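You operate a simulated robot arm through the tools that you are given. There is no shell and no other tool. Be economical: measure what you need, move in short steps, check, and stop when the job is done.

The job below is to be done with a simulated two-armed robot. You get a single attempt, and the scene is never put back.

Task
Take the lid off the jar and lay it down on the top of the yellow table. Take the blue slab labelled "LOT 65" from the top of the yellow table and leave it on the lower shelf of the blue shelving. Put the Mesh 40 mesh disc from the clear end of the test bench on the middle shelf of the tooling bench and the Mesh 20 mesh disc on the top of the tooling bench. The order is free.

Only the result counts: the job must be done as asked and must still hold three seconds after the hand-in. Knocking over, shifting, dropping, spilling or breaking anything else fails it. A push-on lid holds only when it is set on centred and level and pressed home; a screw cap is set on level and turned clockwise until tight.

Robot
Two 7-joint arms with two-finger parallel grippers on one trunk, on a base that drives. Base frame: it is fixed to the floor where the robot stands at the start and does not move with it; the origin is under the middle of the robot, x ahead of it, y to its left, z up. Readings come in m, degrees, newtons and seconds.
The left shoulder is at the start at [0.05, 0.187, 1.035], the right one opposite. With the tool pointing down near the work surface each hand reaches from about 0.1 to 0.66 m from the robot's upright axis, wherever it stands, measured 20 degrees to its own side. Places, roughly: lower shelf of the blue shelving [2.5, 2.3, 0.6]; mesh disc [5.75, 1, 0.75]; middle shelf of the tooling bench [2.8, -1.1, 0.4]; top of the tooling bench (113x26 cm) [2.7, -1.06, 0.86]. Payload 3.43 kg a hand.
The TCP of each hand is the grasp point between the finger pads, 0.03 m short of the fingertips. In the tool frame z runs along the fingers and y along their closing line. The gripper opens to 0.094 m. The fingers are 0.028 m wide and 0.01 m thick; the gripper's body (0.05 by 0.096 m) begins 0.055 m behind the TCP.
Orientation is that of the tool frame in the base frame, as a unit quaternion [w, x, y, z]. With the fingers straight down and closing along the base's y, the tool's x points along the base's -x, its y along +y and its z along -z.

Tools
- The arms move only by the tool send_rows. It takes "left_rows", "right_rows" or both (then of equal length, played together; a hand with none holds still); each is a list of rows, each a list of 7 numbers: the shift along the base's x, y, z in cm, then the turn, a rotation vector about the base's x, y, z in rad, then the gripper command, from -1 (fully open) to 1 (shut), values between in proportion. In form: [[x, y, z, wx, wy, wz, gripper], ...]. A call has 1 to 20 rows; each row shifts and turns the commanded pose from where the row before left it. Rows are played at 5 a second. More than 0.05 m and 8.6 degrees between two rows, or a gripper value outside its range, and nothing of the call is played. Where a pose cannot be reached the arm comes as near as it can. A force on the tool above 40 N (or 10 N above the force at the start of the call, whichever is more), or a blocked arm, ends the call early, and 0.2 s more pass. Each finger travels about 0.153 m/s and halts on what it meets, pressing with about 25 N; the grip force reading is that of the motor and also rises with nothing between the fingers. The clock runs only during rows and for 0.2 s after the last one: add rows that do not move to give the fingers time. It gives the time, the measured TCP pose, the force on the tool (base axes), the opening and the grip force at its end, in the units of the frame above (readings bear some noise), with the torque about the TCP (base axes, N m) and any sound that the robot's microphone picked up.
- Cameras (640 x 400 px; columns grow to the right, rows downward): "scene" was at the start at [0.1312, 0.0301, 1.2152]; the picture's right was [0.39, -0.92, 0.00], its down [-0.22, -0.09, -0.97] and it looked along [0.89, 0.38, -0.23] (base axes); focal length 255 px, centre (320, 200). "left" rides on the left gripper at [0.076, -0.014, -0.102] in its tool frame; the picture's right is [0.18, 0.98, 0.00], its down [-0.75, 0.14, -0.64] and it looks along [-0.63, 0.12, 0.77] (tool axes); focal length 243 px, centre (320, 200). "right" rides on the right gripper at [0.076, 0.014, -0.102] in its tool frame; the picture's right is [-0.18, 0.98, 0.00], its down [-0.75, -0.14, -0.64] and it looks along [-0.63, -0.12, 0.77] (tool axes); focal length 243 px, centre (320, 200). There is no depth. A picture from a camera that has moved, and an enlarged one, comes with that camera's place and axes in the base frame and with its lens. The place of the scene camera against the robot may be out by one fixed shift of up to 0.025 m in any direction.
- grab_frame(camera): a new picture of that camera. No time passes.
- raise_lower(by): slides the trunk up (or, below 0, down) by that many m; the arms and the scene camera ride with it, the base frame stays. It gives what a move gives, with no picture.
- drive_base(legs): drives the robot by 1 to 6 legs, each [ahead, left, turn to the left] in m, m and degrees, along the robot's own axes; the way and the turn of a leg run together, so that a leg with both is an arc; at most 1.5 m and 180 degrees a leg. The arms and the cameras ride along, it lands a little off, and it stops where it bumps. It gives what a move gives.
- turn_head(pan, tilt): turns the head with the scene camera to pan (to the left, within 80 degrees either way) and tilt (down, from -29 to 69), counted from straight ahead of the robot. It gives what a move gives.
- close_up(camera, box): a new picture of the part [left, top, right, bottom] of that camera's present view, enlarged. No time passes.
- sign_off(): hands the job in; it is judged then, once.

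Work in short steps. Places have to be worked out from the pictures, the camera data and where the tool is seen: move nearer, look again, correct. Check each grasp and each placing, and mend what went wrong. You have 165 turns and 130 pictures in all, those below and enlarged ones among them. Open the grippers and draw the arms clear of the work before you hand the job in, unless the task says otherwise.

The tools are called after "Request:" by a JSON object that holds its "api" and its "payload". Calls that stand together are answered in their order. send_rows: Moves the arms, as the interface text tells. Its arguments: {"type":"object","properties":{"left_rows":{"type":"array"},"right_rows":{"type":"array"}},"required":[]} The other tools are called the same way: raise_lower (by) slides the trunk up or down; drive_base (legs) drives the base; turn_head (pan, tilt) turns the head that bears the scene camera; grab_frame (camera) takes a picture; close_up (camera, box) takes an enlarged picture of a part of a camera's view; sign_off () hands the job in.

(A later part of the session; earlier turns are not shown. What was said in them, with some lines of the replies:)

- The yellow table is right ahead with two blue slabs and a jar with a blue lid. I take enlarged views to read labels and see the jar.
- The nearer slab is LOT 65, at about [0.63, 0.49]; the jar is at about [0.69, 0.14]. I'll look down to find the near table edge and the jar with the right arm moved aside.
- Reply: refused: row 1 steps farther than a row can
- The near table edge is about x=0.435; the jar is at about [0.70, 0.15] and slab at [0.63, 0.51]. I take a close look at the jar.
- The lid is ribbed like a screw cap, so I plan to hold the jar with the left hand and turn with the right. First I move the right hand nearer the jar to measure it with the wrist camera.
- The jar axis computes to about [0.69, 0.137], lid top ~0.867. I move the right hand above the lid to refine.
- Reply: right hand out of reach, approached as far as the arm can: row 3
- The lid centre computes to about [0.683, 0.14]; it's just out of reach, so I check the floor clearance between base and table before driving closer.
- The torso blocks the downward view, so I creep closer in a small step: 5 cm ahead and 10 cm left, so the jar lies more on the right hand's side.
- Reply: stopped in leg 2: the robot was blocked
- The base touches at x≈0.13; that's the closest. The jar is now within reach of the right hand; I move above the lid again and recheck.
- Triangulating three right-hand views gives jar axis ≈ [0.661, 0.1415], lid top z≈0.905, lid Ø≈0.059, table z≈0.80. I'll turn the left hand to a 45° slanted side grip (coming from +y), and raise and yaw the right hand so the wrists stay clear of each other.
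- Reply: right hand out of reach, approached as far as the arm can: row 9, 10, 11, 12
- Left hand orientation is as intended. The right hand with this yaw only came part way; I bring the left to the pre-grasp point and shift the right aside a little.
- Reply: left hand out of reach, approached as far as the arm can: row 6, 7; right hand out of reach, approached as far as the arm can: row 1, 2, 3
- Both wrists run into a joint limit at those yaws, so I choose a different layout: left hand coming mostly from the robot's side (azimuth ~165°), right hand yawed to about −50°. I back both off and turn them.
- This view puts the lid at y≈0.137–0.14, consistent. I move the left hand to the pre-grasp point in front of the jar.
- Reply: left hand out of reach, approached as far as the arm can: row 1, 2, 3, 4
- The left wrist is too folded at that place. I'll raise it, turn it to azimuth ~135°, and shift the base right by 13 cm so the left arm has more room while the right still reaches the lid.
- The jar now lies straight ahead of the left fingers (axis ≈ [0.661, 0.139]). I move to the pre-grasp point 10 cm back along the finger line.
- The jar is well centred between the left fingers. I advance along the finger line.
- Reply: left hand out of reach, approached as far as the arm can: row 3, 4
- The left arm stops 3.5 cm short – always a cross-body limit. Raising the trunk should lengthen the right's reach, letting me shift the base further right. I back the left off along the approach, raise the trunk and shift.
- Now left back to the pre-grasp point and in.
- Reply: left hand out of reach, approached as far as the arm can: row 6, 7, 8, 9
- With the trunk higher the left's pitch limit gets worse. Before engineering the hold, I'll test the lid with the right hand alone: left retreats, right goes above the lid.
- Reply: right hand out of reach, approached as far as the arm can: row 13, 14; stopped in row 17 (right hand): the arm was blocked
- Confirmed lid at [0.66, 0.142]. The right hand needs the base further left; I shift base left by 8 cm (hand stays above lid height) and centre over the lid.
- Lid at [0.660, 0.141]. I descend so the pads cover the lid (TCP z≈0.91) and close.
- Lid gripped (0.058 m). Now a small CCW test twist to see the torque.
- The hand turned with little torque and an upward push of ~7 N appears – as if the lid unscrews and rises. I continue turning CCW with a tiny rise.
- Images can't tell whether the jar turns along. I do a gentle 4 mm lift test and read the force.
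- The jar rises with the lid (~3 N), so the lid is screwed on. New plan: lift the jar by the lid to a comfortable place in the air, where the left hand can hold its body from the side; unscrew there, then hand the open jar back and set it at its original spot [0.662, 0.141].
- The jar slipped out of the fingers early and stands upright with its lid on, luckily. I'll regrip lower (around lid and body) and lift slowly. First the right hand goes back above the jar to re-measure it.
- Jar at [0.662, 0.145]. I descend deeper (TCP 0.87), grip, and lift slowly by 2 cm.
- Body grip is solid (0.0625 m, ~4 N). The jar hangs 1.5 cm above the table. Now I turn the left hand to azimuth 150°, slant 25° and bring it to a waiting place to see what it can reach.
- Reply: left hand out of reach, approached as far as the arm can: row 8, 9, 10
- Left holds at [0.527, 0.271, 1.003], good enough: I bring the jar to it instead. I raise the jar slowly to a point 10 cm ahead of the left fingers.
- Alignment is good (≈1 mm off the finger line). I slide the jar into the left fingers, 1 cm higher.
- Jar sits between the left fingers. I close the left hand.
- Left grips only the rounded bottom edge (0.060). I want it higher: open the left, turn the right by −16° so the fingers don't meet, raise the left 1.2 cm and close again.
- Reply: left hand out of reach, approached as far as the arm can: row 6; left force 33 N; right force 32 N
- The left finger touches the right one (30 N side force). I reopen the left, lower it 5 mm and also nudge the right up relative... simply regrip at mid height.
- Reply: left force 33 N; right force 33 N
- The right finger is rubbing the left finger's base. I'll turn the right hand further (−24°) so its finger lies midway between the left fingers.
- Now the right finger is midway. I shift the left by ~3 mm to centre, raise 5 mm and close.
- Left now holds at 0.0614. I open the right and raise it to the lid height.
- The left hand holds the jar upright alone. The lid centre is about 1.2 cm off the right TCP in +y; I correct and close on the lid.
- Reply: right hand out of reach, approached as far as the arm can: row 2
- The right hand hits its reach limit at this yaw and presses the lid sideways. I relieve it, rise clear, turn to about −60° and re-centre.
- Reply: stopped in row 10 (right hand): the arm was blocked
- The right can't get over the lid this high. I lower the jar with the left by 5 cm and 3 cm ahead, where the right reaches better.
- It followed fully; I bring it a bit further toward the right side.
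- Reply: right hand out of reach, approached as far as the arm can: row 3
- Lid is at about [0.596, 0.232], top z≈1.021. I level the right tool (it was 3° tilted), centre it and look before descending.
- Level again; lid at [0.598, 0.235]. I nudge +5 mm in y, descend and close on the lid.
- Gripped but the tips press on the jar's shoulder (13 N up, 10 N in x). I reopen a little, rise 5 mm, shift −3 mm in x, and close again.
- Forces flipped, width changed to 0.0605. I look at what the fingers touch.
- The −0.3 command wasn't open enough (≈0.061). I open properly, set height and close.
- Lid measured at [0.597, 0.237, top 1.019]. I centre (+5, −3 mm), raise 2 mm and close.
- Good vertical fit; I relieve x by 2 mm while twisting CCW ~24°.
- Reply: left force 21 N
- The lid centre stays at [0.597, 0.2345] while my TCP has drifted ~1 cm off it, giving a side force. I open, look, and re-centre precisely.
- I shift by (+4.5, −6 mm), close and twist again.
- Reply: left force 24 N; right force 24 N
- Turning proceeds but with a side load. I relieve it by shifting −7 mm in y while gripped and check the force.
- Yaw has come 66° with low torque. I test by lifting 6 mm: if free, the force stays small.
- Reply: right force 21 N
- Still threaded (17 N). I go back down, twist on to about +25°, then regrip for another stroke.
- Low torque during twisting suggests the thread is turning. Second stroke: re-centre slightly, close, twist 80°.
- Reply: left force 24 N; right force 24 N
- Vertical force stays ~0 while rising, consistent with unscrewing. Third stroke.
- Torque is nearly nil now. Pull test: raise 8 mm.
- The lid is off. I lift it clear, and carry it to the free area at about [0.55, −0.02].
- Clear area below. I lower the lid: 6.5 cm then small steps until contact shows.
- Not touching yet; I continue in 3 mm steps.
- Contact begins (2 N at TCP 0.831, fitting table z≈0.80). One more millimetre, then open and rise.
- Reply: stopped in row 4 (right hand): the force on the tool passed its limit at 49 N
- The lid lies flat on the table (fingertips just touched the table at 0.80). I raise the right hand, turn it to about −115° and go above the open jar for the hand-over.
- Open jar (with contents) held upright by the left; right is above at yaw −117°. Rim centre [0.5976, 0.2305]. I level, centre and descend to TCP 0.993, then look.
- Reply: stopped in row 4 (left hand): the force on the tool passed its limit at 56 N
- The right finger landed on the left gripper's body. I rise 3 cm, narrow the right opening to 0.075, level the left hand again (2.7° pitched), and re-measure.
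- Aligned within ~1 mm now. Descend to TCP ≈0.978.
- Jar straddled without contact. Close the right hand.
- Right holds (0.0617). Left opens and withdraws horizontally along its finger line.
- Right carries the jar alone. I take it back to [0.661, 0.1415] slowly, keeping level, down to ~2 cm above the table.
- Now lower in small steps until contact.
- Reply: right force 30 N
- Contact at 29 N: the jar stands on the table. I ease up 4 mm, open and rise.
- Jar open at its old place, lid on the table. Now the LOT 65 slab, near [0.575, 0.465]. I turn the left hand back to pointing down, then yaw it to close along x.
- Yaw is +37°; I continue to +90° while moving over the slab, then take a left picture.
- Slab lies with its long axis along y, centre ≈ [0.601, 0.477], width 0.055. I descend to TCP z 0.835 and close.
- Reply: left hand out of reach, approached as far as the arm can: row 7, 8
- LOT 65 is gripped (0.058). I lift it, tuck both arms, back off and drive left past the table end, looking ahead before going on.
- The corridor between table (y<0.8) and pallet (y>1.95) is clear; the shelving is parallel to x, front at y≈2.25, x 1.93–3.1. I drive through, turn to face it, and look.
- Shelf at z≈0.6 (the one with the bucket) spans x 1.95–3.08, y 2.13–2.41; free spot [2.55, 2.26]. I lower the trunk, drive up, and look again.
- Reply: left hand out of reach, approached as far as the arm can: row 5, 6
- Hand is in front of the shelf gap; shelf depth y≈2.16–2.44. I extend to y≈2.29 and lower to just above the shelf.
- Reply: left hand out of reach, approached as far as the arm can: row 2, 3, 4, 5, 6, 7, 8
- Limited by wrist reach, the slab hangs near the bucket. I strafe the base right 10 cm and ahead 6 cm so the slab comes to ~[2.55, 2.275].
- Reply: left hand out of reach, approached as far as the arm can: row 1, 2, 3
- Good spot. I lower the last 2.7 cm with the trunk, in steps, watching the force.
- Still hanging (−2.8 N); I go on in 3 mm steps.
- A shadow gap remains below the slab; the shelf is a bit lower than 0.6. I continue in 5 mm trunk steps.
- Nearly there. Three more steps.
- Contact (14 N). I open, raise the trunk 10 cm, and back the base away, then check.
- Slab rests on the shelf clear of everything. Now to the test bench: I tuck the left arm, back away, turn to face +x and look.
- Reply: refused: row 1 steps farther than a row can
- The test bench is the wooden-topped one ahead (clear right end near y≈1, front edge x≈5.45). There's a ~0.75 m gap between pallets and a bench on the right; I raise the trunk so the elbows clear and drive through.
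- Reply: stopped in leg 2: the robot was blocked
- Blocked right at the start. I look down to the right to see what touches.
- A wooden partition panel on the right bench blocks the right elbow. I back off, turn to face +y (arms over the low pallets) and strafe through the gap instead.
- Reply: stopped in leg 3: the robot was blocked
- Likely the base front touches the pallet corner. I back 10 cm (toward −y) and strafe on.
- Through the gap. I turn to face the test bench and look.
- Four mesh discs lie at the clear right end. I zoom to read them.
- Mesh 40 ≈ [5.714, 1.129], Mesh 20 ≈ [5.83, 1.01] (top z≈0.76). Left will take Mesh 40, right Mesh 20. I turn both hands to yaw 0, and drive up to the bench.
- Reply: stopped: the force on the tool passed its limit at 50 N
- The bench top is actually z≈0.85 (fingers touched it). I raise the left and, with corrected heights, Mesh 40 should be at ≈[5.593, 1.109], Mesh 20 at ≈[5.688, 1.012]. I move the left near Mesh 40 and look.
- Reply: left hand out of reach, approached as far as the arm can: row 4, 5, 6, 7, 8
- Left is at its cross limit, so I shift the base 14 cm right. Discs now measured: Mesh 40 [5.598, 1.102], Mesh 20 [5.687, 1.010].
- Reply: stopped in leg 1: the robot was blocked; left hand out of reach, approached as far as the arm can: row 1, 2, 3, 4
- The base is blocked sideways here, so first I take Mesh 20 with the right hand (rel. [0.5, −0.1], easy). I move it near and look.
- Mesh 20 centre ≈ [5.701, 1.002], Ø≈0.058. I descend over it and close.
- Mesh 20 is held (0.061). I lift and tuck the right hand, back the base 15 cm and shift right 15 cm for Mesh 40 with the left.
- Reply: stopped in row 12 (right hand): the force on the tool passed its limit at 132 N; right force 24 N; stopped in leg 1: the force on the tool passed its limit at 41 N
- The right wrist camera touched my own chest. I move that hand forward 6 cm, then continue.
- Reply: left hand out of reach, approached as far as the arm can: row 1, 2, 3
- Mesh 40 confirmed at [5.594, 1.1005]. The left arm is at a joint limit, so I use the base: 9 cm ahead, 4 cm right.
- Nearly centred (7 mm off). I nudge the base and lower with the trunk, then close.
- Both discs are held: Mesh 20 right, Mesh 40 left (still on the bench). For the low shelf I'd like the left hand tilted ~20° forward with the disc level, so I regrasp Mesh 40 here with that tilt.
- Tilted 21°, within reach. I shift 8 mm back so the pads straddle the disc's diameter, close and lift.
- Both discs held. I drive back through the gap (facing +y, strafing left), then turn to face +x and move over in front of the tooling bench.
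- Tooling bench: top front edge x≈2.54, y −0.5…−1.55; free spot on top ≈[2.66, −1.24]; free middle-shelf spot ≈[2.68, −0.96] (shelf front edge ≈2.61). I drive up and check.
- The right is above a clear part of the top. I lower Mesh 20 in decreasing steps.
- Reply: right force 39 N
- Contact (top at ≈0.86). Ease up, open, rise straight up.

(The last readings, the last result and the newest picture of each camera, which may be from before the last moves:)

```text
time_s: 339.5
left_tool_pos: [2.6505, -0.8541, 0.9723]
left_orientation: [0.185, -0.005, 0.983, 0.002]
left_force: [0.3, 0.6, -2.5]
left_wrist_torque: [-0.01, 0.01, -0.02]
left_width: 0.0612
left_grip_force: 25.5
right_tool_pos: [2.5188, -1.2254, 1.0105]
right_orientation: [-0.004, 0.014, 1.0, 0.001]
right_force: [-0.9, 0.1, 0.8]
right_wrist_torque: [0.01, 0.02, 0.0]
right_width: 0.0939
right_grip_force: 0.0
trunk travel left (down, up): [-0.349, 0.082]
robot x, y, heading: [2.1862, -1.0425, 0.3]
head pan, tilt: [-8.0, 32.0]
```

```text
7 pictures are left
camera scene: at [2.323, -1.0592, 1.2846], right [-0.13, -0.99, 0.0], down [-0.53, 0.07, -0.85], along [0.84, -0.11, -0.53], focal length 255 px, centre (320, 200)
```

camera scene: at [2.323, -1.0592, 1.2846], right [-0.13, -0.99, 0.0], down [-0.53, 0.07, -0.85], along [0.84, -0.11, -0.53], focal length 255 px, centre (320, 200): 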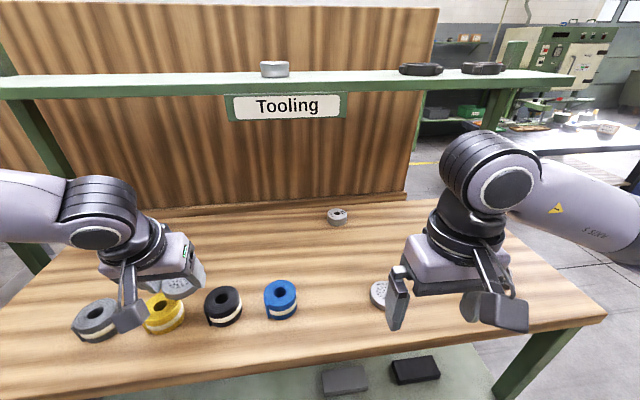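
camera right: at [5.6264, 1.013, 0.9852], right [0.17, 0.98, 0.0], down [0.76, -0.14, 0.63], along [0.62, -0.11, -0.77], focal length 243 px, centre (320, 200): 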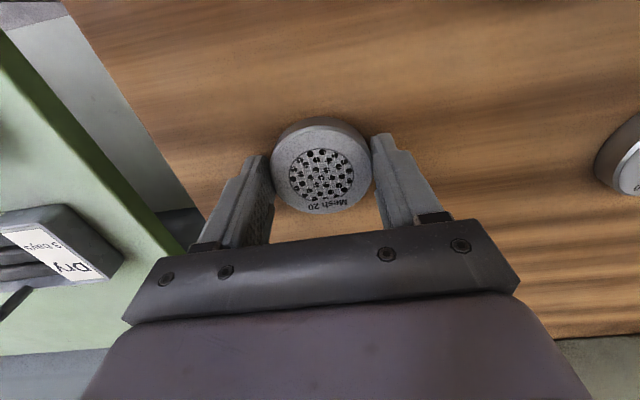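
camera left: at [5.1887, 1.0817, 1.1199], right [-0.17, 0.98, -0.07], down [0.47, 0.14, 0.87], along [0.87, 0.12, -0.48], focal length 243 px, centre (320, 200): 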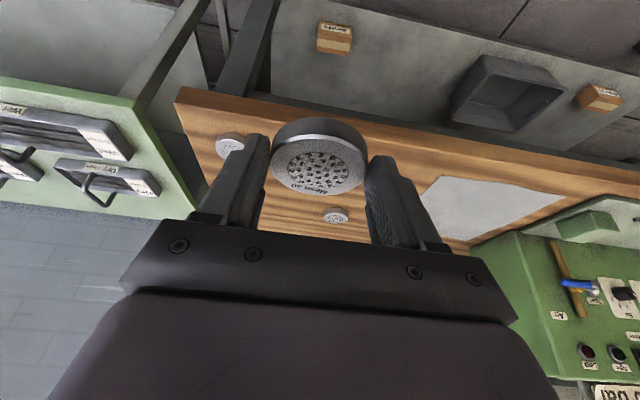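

Mesh 20 is on the top. For Mesh 40: back off, raise the right hand out of the way, lower the trunk and the left hand in front of the bench.

Request:
{"api": "drive_base", "payload": {"legs": [[-0.38, 0, 0], [0, -0.1, 0]]}}

Request:
{"api": "send_rows", "payload": {"right_rows": [[0, 0, 4, 0, 0, 0, -1], [0, 0, 4, 0, 0, 0, -1], [0, 0, 4, 0, 0, 0, -1], [0, 0, 4, 0, 0, 0, -1], [0, 0, 4, 0, 0, 0, -1], [0, 0, 0, 0, 0, 0, -1]]}}

Request:
{"api": "raise_lower", "payload": {"by": -0.25}}

Request:
{"api": "send_rows", "payload": {"left_rows": [[0, 0, -3, 0, 0, 0, 1], [0, 0, -3, 0, 0, 0, 1], [0, 0, -3, 0, 0, 0, 1], [0, 0, -3, 0, 0, 0, 1], [0, 0, -3, 0, 0, 0, 1], [0, 0, -3, 0, 0, 0, 1], [0, 0, -3, 0, 0, 0, 1], [0, 0, 0, 0, 0, 0, 1]]}}

```text
time_s: 343.1
left_tool_pos: [2.272, -0.9595, 0.9727]
left_orientation: [0.185, 0.003, 0.983, 0.0]
left_force: [-0.9, -0.4, -2.3]
left_wrist_torque: [0.04, 0.05, 0.01]
left_width: 0.0608
left_grip_force: 24.9
right_tool_pos: [2.1369, -1.3289, 1.0107]
right_orientation: [-0.004, 0.021, 1.0, 0.001]
right_force: [-0.3, 0.4, 0.1]
right_wrist_torque: [0.04, -0.02, 0.01]
right_width: 0.0939
right_grip_force: 0.1
trunk travel left (down, up): [-0.349, 0.082]
robot x, y, heading: [1.8085, -1.1402, -0.3]
head pan, tilt: [-8.0, 32.0]
```

```text
time_s: 344.5
left_tool_pos: [2.2728, -0.9595, 0.9726]
left_orientation: [0.184, 0.002, 0.983, 0.001]
left_force: [-0.2, 0.2, -2.9]
left_wrist_torque: [-0.02, 0.04, 0.02]
left_width: 0.061
left_grip_force: 25.6
right_tool_pos: [2.1389, -1.329, 1.2133]
right_orientation: [-0.004, 0.02, 1.0, 0.001]
right_force: [0.8, -0.2, 0.3]
right_wrist_torque: [0.0, -0.01, 0.02]
right_width: 0.0942
right_grip_force: 0.0
trunk travel left (down, up): [-0.349, 0.082]
robot x, y, heading: [1.8091, -1.1371, -0.6]
head pan, tilt: [-8.0, 32.0]
```

```text
time_s: 347.1
left_tool_pos: [2.2721, -0.9603, 0.7213]
left_orientation: [0.184, 0.003, 0.983, 0.001]
left_force: [0.4, -0.8, -3.5]
left_wrist_torque: [0.03, 0.01, 0.02]
left_width: 0.0609
left_grip_force: 24.9
right_tool_pos: [2.1387, -1.3274, 0.963]
right_orientation: [-0.003, 0.021, 1.0, 0.001]
right_force: [-0.3, -0.5, 0.4]
right_wrist_torque: [0.02, -0.02, -0.03]
right_width: 0.0939
right_grip_force: 0.0
trunk travel left (down, up): [-0.099, 0.332]
robot x, y, heading: [1.8061, -1.1376, -0.3]
head pan, tilt: [-8.0, 32.0]
```

```text
time_s: 348.9
left_tool_pos: [2.2467, -0.9056, 0.5706]
left_orientation: [0.184, 0.002, 0.983, 0.001]
left_force: [0.0, 0.5, -2.2]
left_wrist_torque: [0.01, 0.07, 0.04]
left_width: 0.061
left_grip_force: 24.8
left hand out of reach, approached as far as the arm can: row 4, 5, 6, 7
right_tool_pos: [2.1388, -1.3286, 0.9632]
right_orientation: [-0.003, 0.021, 1.0, 0.001]
right_force: [0.2, -0.3, -0.7]
right_wrist_torque: [0.01, -0.02, -0.02]
right_width: 0.094
right_grip_force: 0.1
trunk travel left (down, up): [-0.099, 0.332]
robot x, y, heading: [1.8075, -1.1402, -0.3]
head pan, tilt: [-8.0, 32.0]
```

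I lower the trunk the rest of the way (raising the right accordingly) and take the left further down and to its own side.

Request:
{"api": "send_rows", "payload": {"right_rows": [[0, 0, 4, 0, 0, 0, -1], [0, 0, 4, 0, 0, 0, -1], [0, 0, 2, 0, 0, 0, -1]]}}

Request:
{"api": "raise_lower", "payload": {"by": -0.097}}

Request:
{"api": "grab_frame", "payload": {"camera": "scene"}}

```text
time_s: 349.6
left_tool_pos: [2.2468, -0.9062, 0.5719]
left_orientation: [0.184, 0.002, 0.983, 0.001]
left_force: [-0.6, 0.8, -3.1]
left_wrist_torque: [-0.01, 0.04, 0.01]
left_width: 0.0608
left_grip_force: 25.1
right_tool_pos: [2.1387, -1.3299, 1.0631]
right_orientation: [-0.004, 0.021, 1.0, 0.001]
right_force: [1.0, 0.3, 0.3]
right_wrist_torque: [0.02, 0.0, 0.0]
right_width: 0.094
right_grip_force: 0.1
trunk travel left (down, up): [-0.099, 0.332]
robot x, y, heading: [1.81, -1.1383, -0.7]
head pan, tilt: [-8.0, 32.0]
```

```text
time_s: 351.0
left_tool_pos: [2.2464, -0.906, 0.4755]
left_orientation: [0.183, 0.002, 0.983, 0.001]
left_force: [0.1, 0.4, -3.6]
left_wrist_torque: [0.0, 0.01, 0.0]
left_width: 0.061
left_grip_force: 25.2
right_tool_pos: [2.1386, -1.3286, 0.9644]
right_orientation: [-0.004, 0.021, 1.0, 0.001]
right_force: [-0.2, -0.8, 1.3]
right_wrist_torque: [0.01, 0.01, 0.01]
right_width: 0.0939
right_grip_force: 0.0
trunk travel left (down, up): [-0.002, 0.429]
robot x, y, heading: [1.8107, -1.1411, -0.7]
head pan, tilt: [-8.0, 32.0]
```

```text
6 pictures are left
camera scene: at [1.9428, -1.1597, 0.9376], right [-0.15, -0.99, 0.0], down [-0.52, 0.08, -0.85], along [0.84, -0.13, -0.53], focal length 255 px, centre (320, 200)
```

scene: 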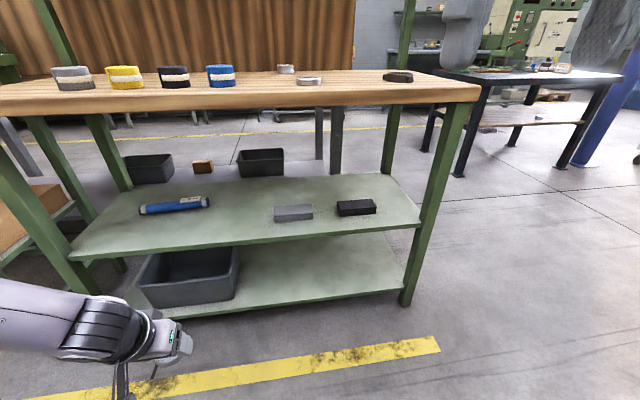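

Fitting the views gives shelf z≈0.40, front edge x≈2.615 (the top's edge ≈2.56), free slot between rod and box around y≈−0.97. The hand needs ~4 cm lower; I try going down while moving outward to its own side.

Request:
{"api": "send_rows", "payload": {"left_rows": [[0, 1.5, -1, 0, 0, 0, 1], [0, 1.5, -1, 0, 0, 0, 1], [0, 1.5, -1, 0, 0, 0, 1], [0, 0, 0, 0, 0, 0, 1]]}}

```text
time_s: 352.0
left_tool_pos: [2.2475, -0.861, 0.4461]
left_orientation: [0.184, 0.003, 0.983, -0.001]
left_force: [-0.6, -0.5, -2.8]
left_wrist_torque: [-0.01, 0.08, 0.0]
left_width: 0.0608
left_grip_force: 25.3
right_tool_pos: [2.1396, -1.3295, 0.9645]
right_orientation: [-0.004, 0.021, 1.0, 0.0]
right_force: [-0.5, 0.5, -0.9]
right_wrist_torque: [-0.01, 0.02, -0.02]
right_width: 0.0939
right_grip_force: 0.0
trunk travel left (down, up): [-0.002, 0.429]
robot x, y, heading: [1.8066, -1.1397, -0.5]
head pan, tilt: [-8.0, 32.0]
```

That works (z 0.446). I raise 2.5 cm for entry, align in y, and drive ahead so the disc goes over the shelf.

Request:
{"api": "send_rows", "payload": {"left_rows": [[0, 0, 2.5, 0, 0, 0, 1], [0, 0, 0, 0, 0, 0, 1]]}}

Request:
{"api": "drive_base", "payload": {"legs": [[0, -0.105, 0.5], [0.3, 0, 0]]}}

Request:
{"api": "grab_frame", "payload": {"camera": "left"}}

```text
time_s: 352.6
left_tool_pos: [2.2489, -0.8624, 0.4691]
left_orientation: [0.183, 0.002, 0.983, 0.0]
left_force: [-0.5, 0.3, -1.4]
left_wrist_torque: [-0.03, 0.03, 0.02]
left_width: 0.0611
left_grip_force: 25.2
right_tool_pos: [2.139, -1.3286, 0.965]
right_orientation: [-0.004, 0.02, 1.0, 0.001]
right_force: [1.0, -0.2, 0.4]
right_wrist_torque: [0.01, 0.01, -0.01]
right_width: 0.0944
right_grip_force: 0.1
trunk travel left (down, up): [-0.002, 0.429]
robot x, y, heading: [1.8077, -1.1417, -0.3]
head pan, tilt: [-8.0, 32.0]
```

```text
time_s: 355.8
left_tool_pos: [2.5454, -0.9685, 0.4681]
left_orientation: [0.183, 0.0, 0.983, 0.0]
left_force: [-14.4, -0.4, -8.6]
left_wrist_torque: [0.01, 0.77, 0.0]
left_width: 0.061
left_grip_force: 25.3
right_tool_pos: [2.4373, -1.4349, 0.965]
right_orientation: [-0.004, 0.02, 1.0, 0.0]
right_force: [-0.2, 0.1, 0.7]
right_wrist_torque: [0.0, 0.0, 0.0]
right_width: 0.0941
right_grip_force: 0.0
trunk travel left (down, up): [-0.002, 0.429]
robot x, y, heading: [2.107, -1.246, -0.5]
head pan, tilt: [-8.0, 32.0]
```

```text
5 pictures are left
camera left: at [2.438, -0.9832, 0.5358], right [-0.17, 0.98, -0.06], down [0.47, 0.14, 0.87], along [0.86, 0.12, -0.49], focal length 243 px, centre (320, 200)
```

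left: 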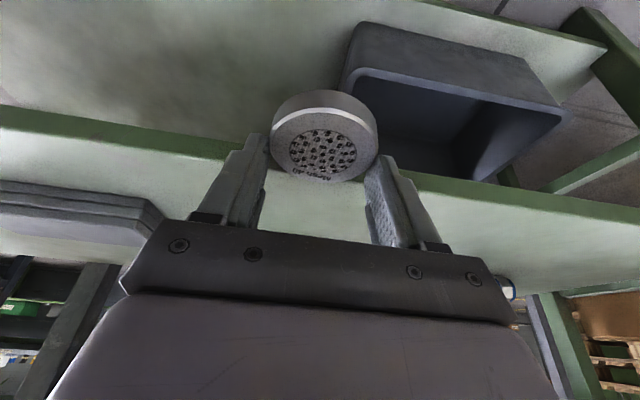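

The disc's front met the shelf's front edge (−14 N); shelf top seems ≈0.425. I back 4 cm, raise 2 cm, then go in to TCP x≈2.64.

Request:
{"api": "drive_base", "payload": {"legs": [[-0.04, 0, 0.5]]}}

Request:
{"api": "send_rows", "payload": {"left_rows": [[0, 0, 1, 0, 0, 0, 1], [0, 0, 1, 0, 0, 0, 1], [0, 0, 0, 0, 0, 0, 1]]}}

Request:
{"api": "drive_base", "payload": {"legs": [[0.13, 0, 0]]}}

Request:
{"api": "grab_frame", "payload": {"camera": "left"}}

```text
time_s: 356.7
left_tool_pos: [2.5031, -0.9658, 0.4687]
left_orientation: [0.182, -0.002, 0.983, 0.001]
left_force: [0.4, 0.2, -3.1]
left_wrist_torque: [0.02, 0.01, 0.02]
left_width: 0.0609
left_grip_force: 25.7
right_tool_pos: [2.3999, -1.4337, 0.9654]
right_orientation: [-0.004, 0.017, 1.0, 0.001]
right_force: [-0.3, -0.1, 0.1]
right_wrist_torque: [0.02, 0.01, -0.02]
right_width: 0.0939
right_grip_force: 0.0
trunk travel left (down, up): [-0.002, 0.429]
robot x, y, heading: [2.0662, -1.2458, 0.0]
head pan, tilt: [-8.0, 32.0]
```

```text
time_s: 357.5
left_tool_pos: [2.5029, -0.9678, 0.4857]
left_orientation: [0.182, -0.002, 0.983, 0.001]
left_force: [0.1, -0.8, -2.6]
left_wrist_torque: [0.01, -0.01, 0.04]
left_width: 0.061
left_grip_force: 24.9
right_tool_pos: [2.399, -1.4324, 0.9651]
right_orientation: [-0.003, 0.016, 1.0, 0.001]
right_force: [-0.2, 0.0, -0.1]
right_wrist_torque: [0.01, 0.0, 0.03]
right_width: 0.0941
right_grip_force: 0.0
trunk travel left (down, up): [-0.002, 0.429]
robot x, y, heading: [2.0693, -1.246, -0.2]
head pan, tilt: [-8.0, 32.0]
```

```text
time_s: 358.8
left_tool_pos: [2.6331, -0.9658, 0.4863]
left_orientation: [0.183, -0.002, 0.983, 0.001]
left_force: [0.1, 1.1, -1.3]
left_wrist_torque: [0.01, -0.01, -0.01]
left_width: 0.061
left_grip_force: 24.9
right_tool_pos: [2.5299, -1.4335, 0.9655]
right_orientation: [-0.003, 0.017, 1.0, 0.0]
right_force: [-0.7, 0.1, -0.1]
right_wrist_torque: [0.02, 0.02, -0.01]
right_width: 0.0942
right_grip_force: 0.1
trunk travel left (down, up): [-0.002, 0.429]
robot x, y, heading: [2.1987, -1.2469, -0.0]
head pan, tilt: [-8.0, 32.0]
```

```text
4 pictures are left
camera left: at [2.5265, -0.9821, 0.5548], right [-0.18, 0.98, -0.06], down [0.47, 0.14, 0.87], along [0.86, 0.12, -0.49], focal length 243 px, centre (320, 200)
```

left: 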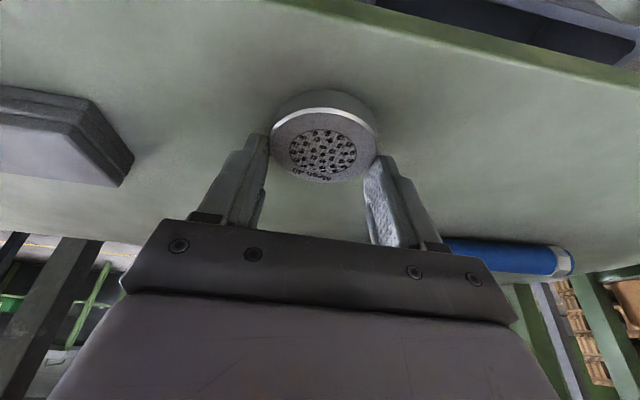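

The disc is well over the shelf, clear of box and rod. I lower in small steps.

Request:
{"api": "send_rows", "payload": {"left_rows": [[0, 0, -0.8, 0, 0, 0, 1], [0, 0, -0.4, 0, 0, 0, 1], [0, 0, -0.3, 0, 0, 0, 1], [0, 0, -0.3, 0, 0, 0, 1], [0, 0, -0.2, 0, 0, 0, 1], [0, 0, 0, 0, 0, 0, 1]]}}

```text
time_s: 359.9
left_tool_pos: [2.6364, -0.9663, 0.4732]
left_orientation: [0.189, -0.003, 0.982, 0.001]
left_force: [-8.5, 3.5, 22.9]
left_wrist_torque: [-0.1, 0.66, -0.12]
left_width: 0.0609
left_grip_force: 25.1
right_tool_pos: [2.5298, -1.4337, 0.9658]
right_orientation: [-0.003, 0.016, 1.0, 0.0]
right_force: [-0.7, 0.0, -0.8]
right_wrist_torque: [0.01, -0.01, 0.0]
right_width: 0.094
right_grip_force: 0.0
trunk travel left (down, up): [-0.002, 0.429]
robot x, y, heading: [2.1988, -1.246, -0.0]
head pan, tilt: [-8.0, 32.0]
stopped in row 5 (left hand): the force on the tool passed its limit at 44 N (the readings are from after the stop); the commanded pose is now the measured one
```

Contact with the shelf. I ease 1 mm, open, and withdraw straight back with the base.

Request:
{"api": "send_rows", "payload": {"left_rows": [[0, 0, 0.1, 0, 0, 0, 1], [0, 0, 0, 0, 0, 0, 0], [0, 0, 0, 0, 0, 0, -0.6], [0, 0, 0, 0, 0, 0, -0.8], [0, 0, 0, 0, 0, 0, -0.8], [0, 0, 0.8, 0, 0, 0, -0.8], [0, 0, 0, 0, 0, 0, -0.8]]}}

Request:
{"api": "grab_frame", "payload": {"camera": "left"}}

```text
time_s: 360.7
left_tool_pos: [2.6362, -0.9619, 0.4738]
left_orientation: [0.189, -0.005, 0.982, 0.007]
left_force: [-10.2, 10.8, 22.5]
left_wrist_torque: [-0.55, 0.39, -0.5]
left_width: 0.0782
left_grip_force: 0.1
right_tool_pos: [2.5281, -1.4322, 0.9648]
right_orientation: [-0.003, 0.016, 1.0, 0.001]
right_force: [-0.1, 0.9, -0.5]
right_wrist_torque: [0.01, -0.01, -0.01]
right_width: 0.094
right_grip_force: 0.0
trunk travel left (down, up): [-0.002, 0.429]
robot x, y, heading: [2.1977, -1.245, 0.3]
head pan, tilt: [-8.0, 32.0]
stopped in row 4 (left hand): the force on the tool passed its limit at 50 N (the readings are from after the stop); the commanded pose is now the measured one
```

```text
3 pictures are left
camera left: at [2.5283, -0.9787, 0.54], right [-0.18, 0.98, -0.06], down [0.46, 0.14, 0.88], along [0.87, 0.13, -0.48], focal length 243 px, centre (320, 200)
```

left: 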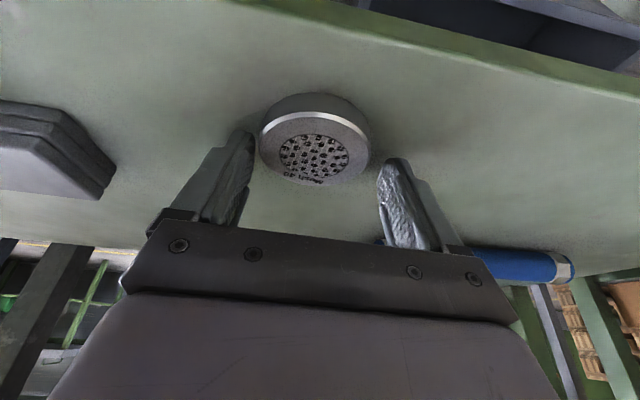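

The disc lies on the shelf, released; fingertips rest on the shelf. I raise 1 cm opening fully, then back the base out.

Request:
{"api": "send_rows", "payload": {"left_rows": [[0, 0, 0.5, 0, 0, 0, -0.8], [0, 0, 0.5, 0, 0, 0, -1], [0, 0, 0, 0, 0, 0, -1], [0, 0, 0, 0, 0, 0, -1]]}}

Request:
{"api": "drive_base", "payload": {"legs": [[-0.4, 0, 0]]}}

Request:
{"api": "grab_frame", "payload": {"camera": "scene"}}

```text
time_s: 361.7
left_tool_pos: [2.6367, -0.9621, 0.4802]
left_orientation: [0.188, -0.004, 0.982, 0.005]
left_force: [0.3, -0.4, 0.5]
left_wrist_torque: [0.01, -0.01, 0.04]
left_width: 0.0942
left_grip_force: 0.1
right_tool_pos: [2.5295, -1.4318, 0.9648]
right_orientation: [-0.004, 0.015, 1.0, 0.001]
right_force: [1.0, 0.7, -0.1]
right_wrist_torque: [0.01, 0.0, 0.02]
right_width: 0.094
right_grip_force: 0.0
trunk travel left (down, up): [-0.002, 0.429]
robot x, y, heading: [2.1992, -1.2461, -0.1]
head pan, tilt: [-8.0, 32.0]
```

```text
time_s: 364.2
left_tool_pos: [2.2392, -0.9643, 0.4791]
left_orientation: [0.188, -0.002, 0.982, 0.005]
left_force: [-0.5, 0.4, -0.9]
left_wrist_torque: [0.01, 0.01, -0.02]
left_width: 0.0942
left_grip_force: 0.1
right_tool_pos: [2.1296, -1.4338, 0.9647]
right_orientation: [-0.005, 0.018, 1.0, 0.001]
right_force: [-0.1, 0.4, 0.5]
right_wrist_torque: [-0.02, 0.0, 0.03]
right_width: 0.0938
right_grip_force: 0.1
trunk travel left (down, up): [-0.002, 0.429]
robot x, y, heading: [1.8011, -1.2452, -0.3]
head pan, tilt: [-8.0, 32.0]
```

```text
2 pictures are left
camera scene: at [1.9318, -1.2654, 0.9375], right [-0.14, -0.99, 0.0], down [-0.52, 0.08, -0.85], along [0.84, -0.12, -0.53], focal length 255 px, centre (320, 200)
```

scene: 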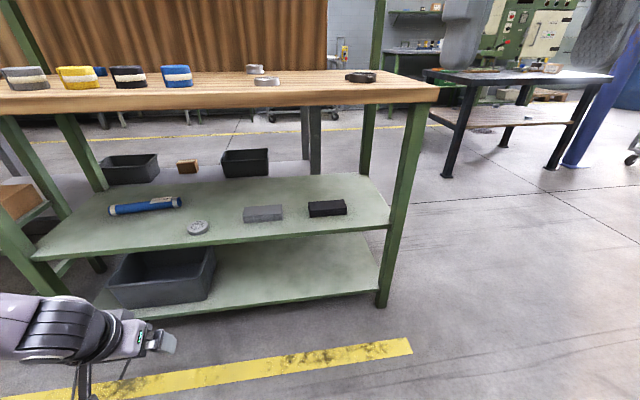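

All four items are in place: Mesh 40 flat on the middle shelf, Mesh 20 on the top, the slab on the shelving, and the lid on the table. The grippers are open and the arms clear, so I hand in.

Request:
{"api": "sign_off", "payload": {}}

```text
The job is handed in.
```

I handed the job in with all four placements made, and the last pictures of each show the items resting where you asked:
- **Jar lid:** it lies on the yellow table, with the open jar standing within about a centimetre of its old spot.
- **LOT 65 slab:** it lies on the blue shelving's shelf at about 0.6 m. There is one more shelf below that, but the place you gave was 0.6 m.
- **Mesh 40:** it is on the middle shelf of the tooling bench.
- **Mesh 20:** it is on the top of the tooling bench.

Some things went less cleanly:
- **Jar:** it slipped out of the fingers once early on and stayed upright.
- **Base:** it bumped or was blocked a few times, at the yellow table, beside the pallets and near the test bench. I saw nothing shifted by these, but I did not recheck the pallets or the test bench.
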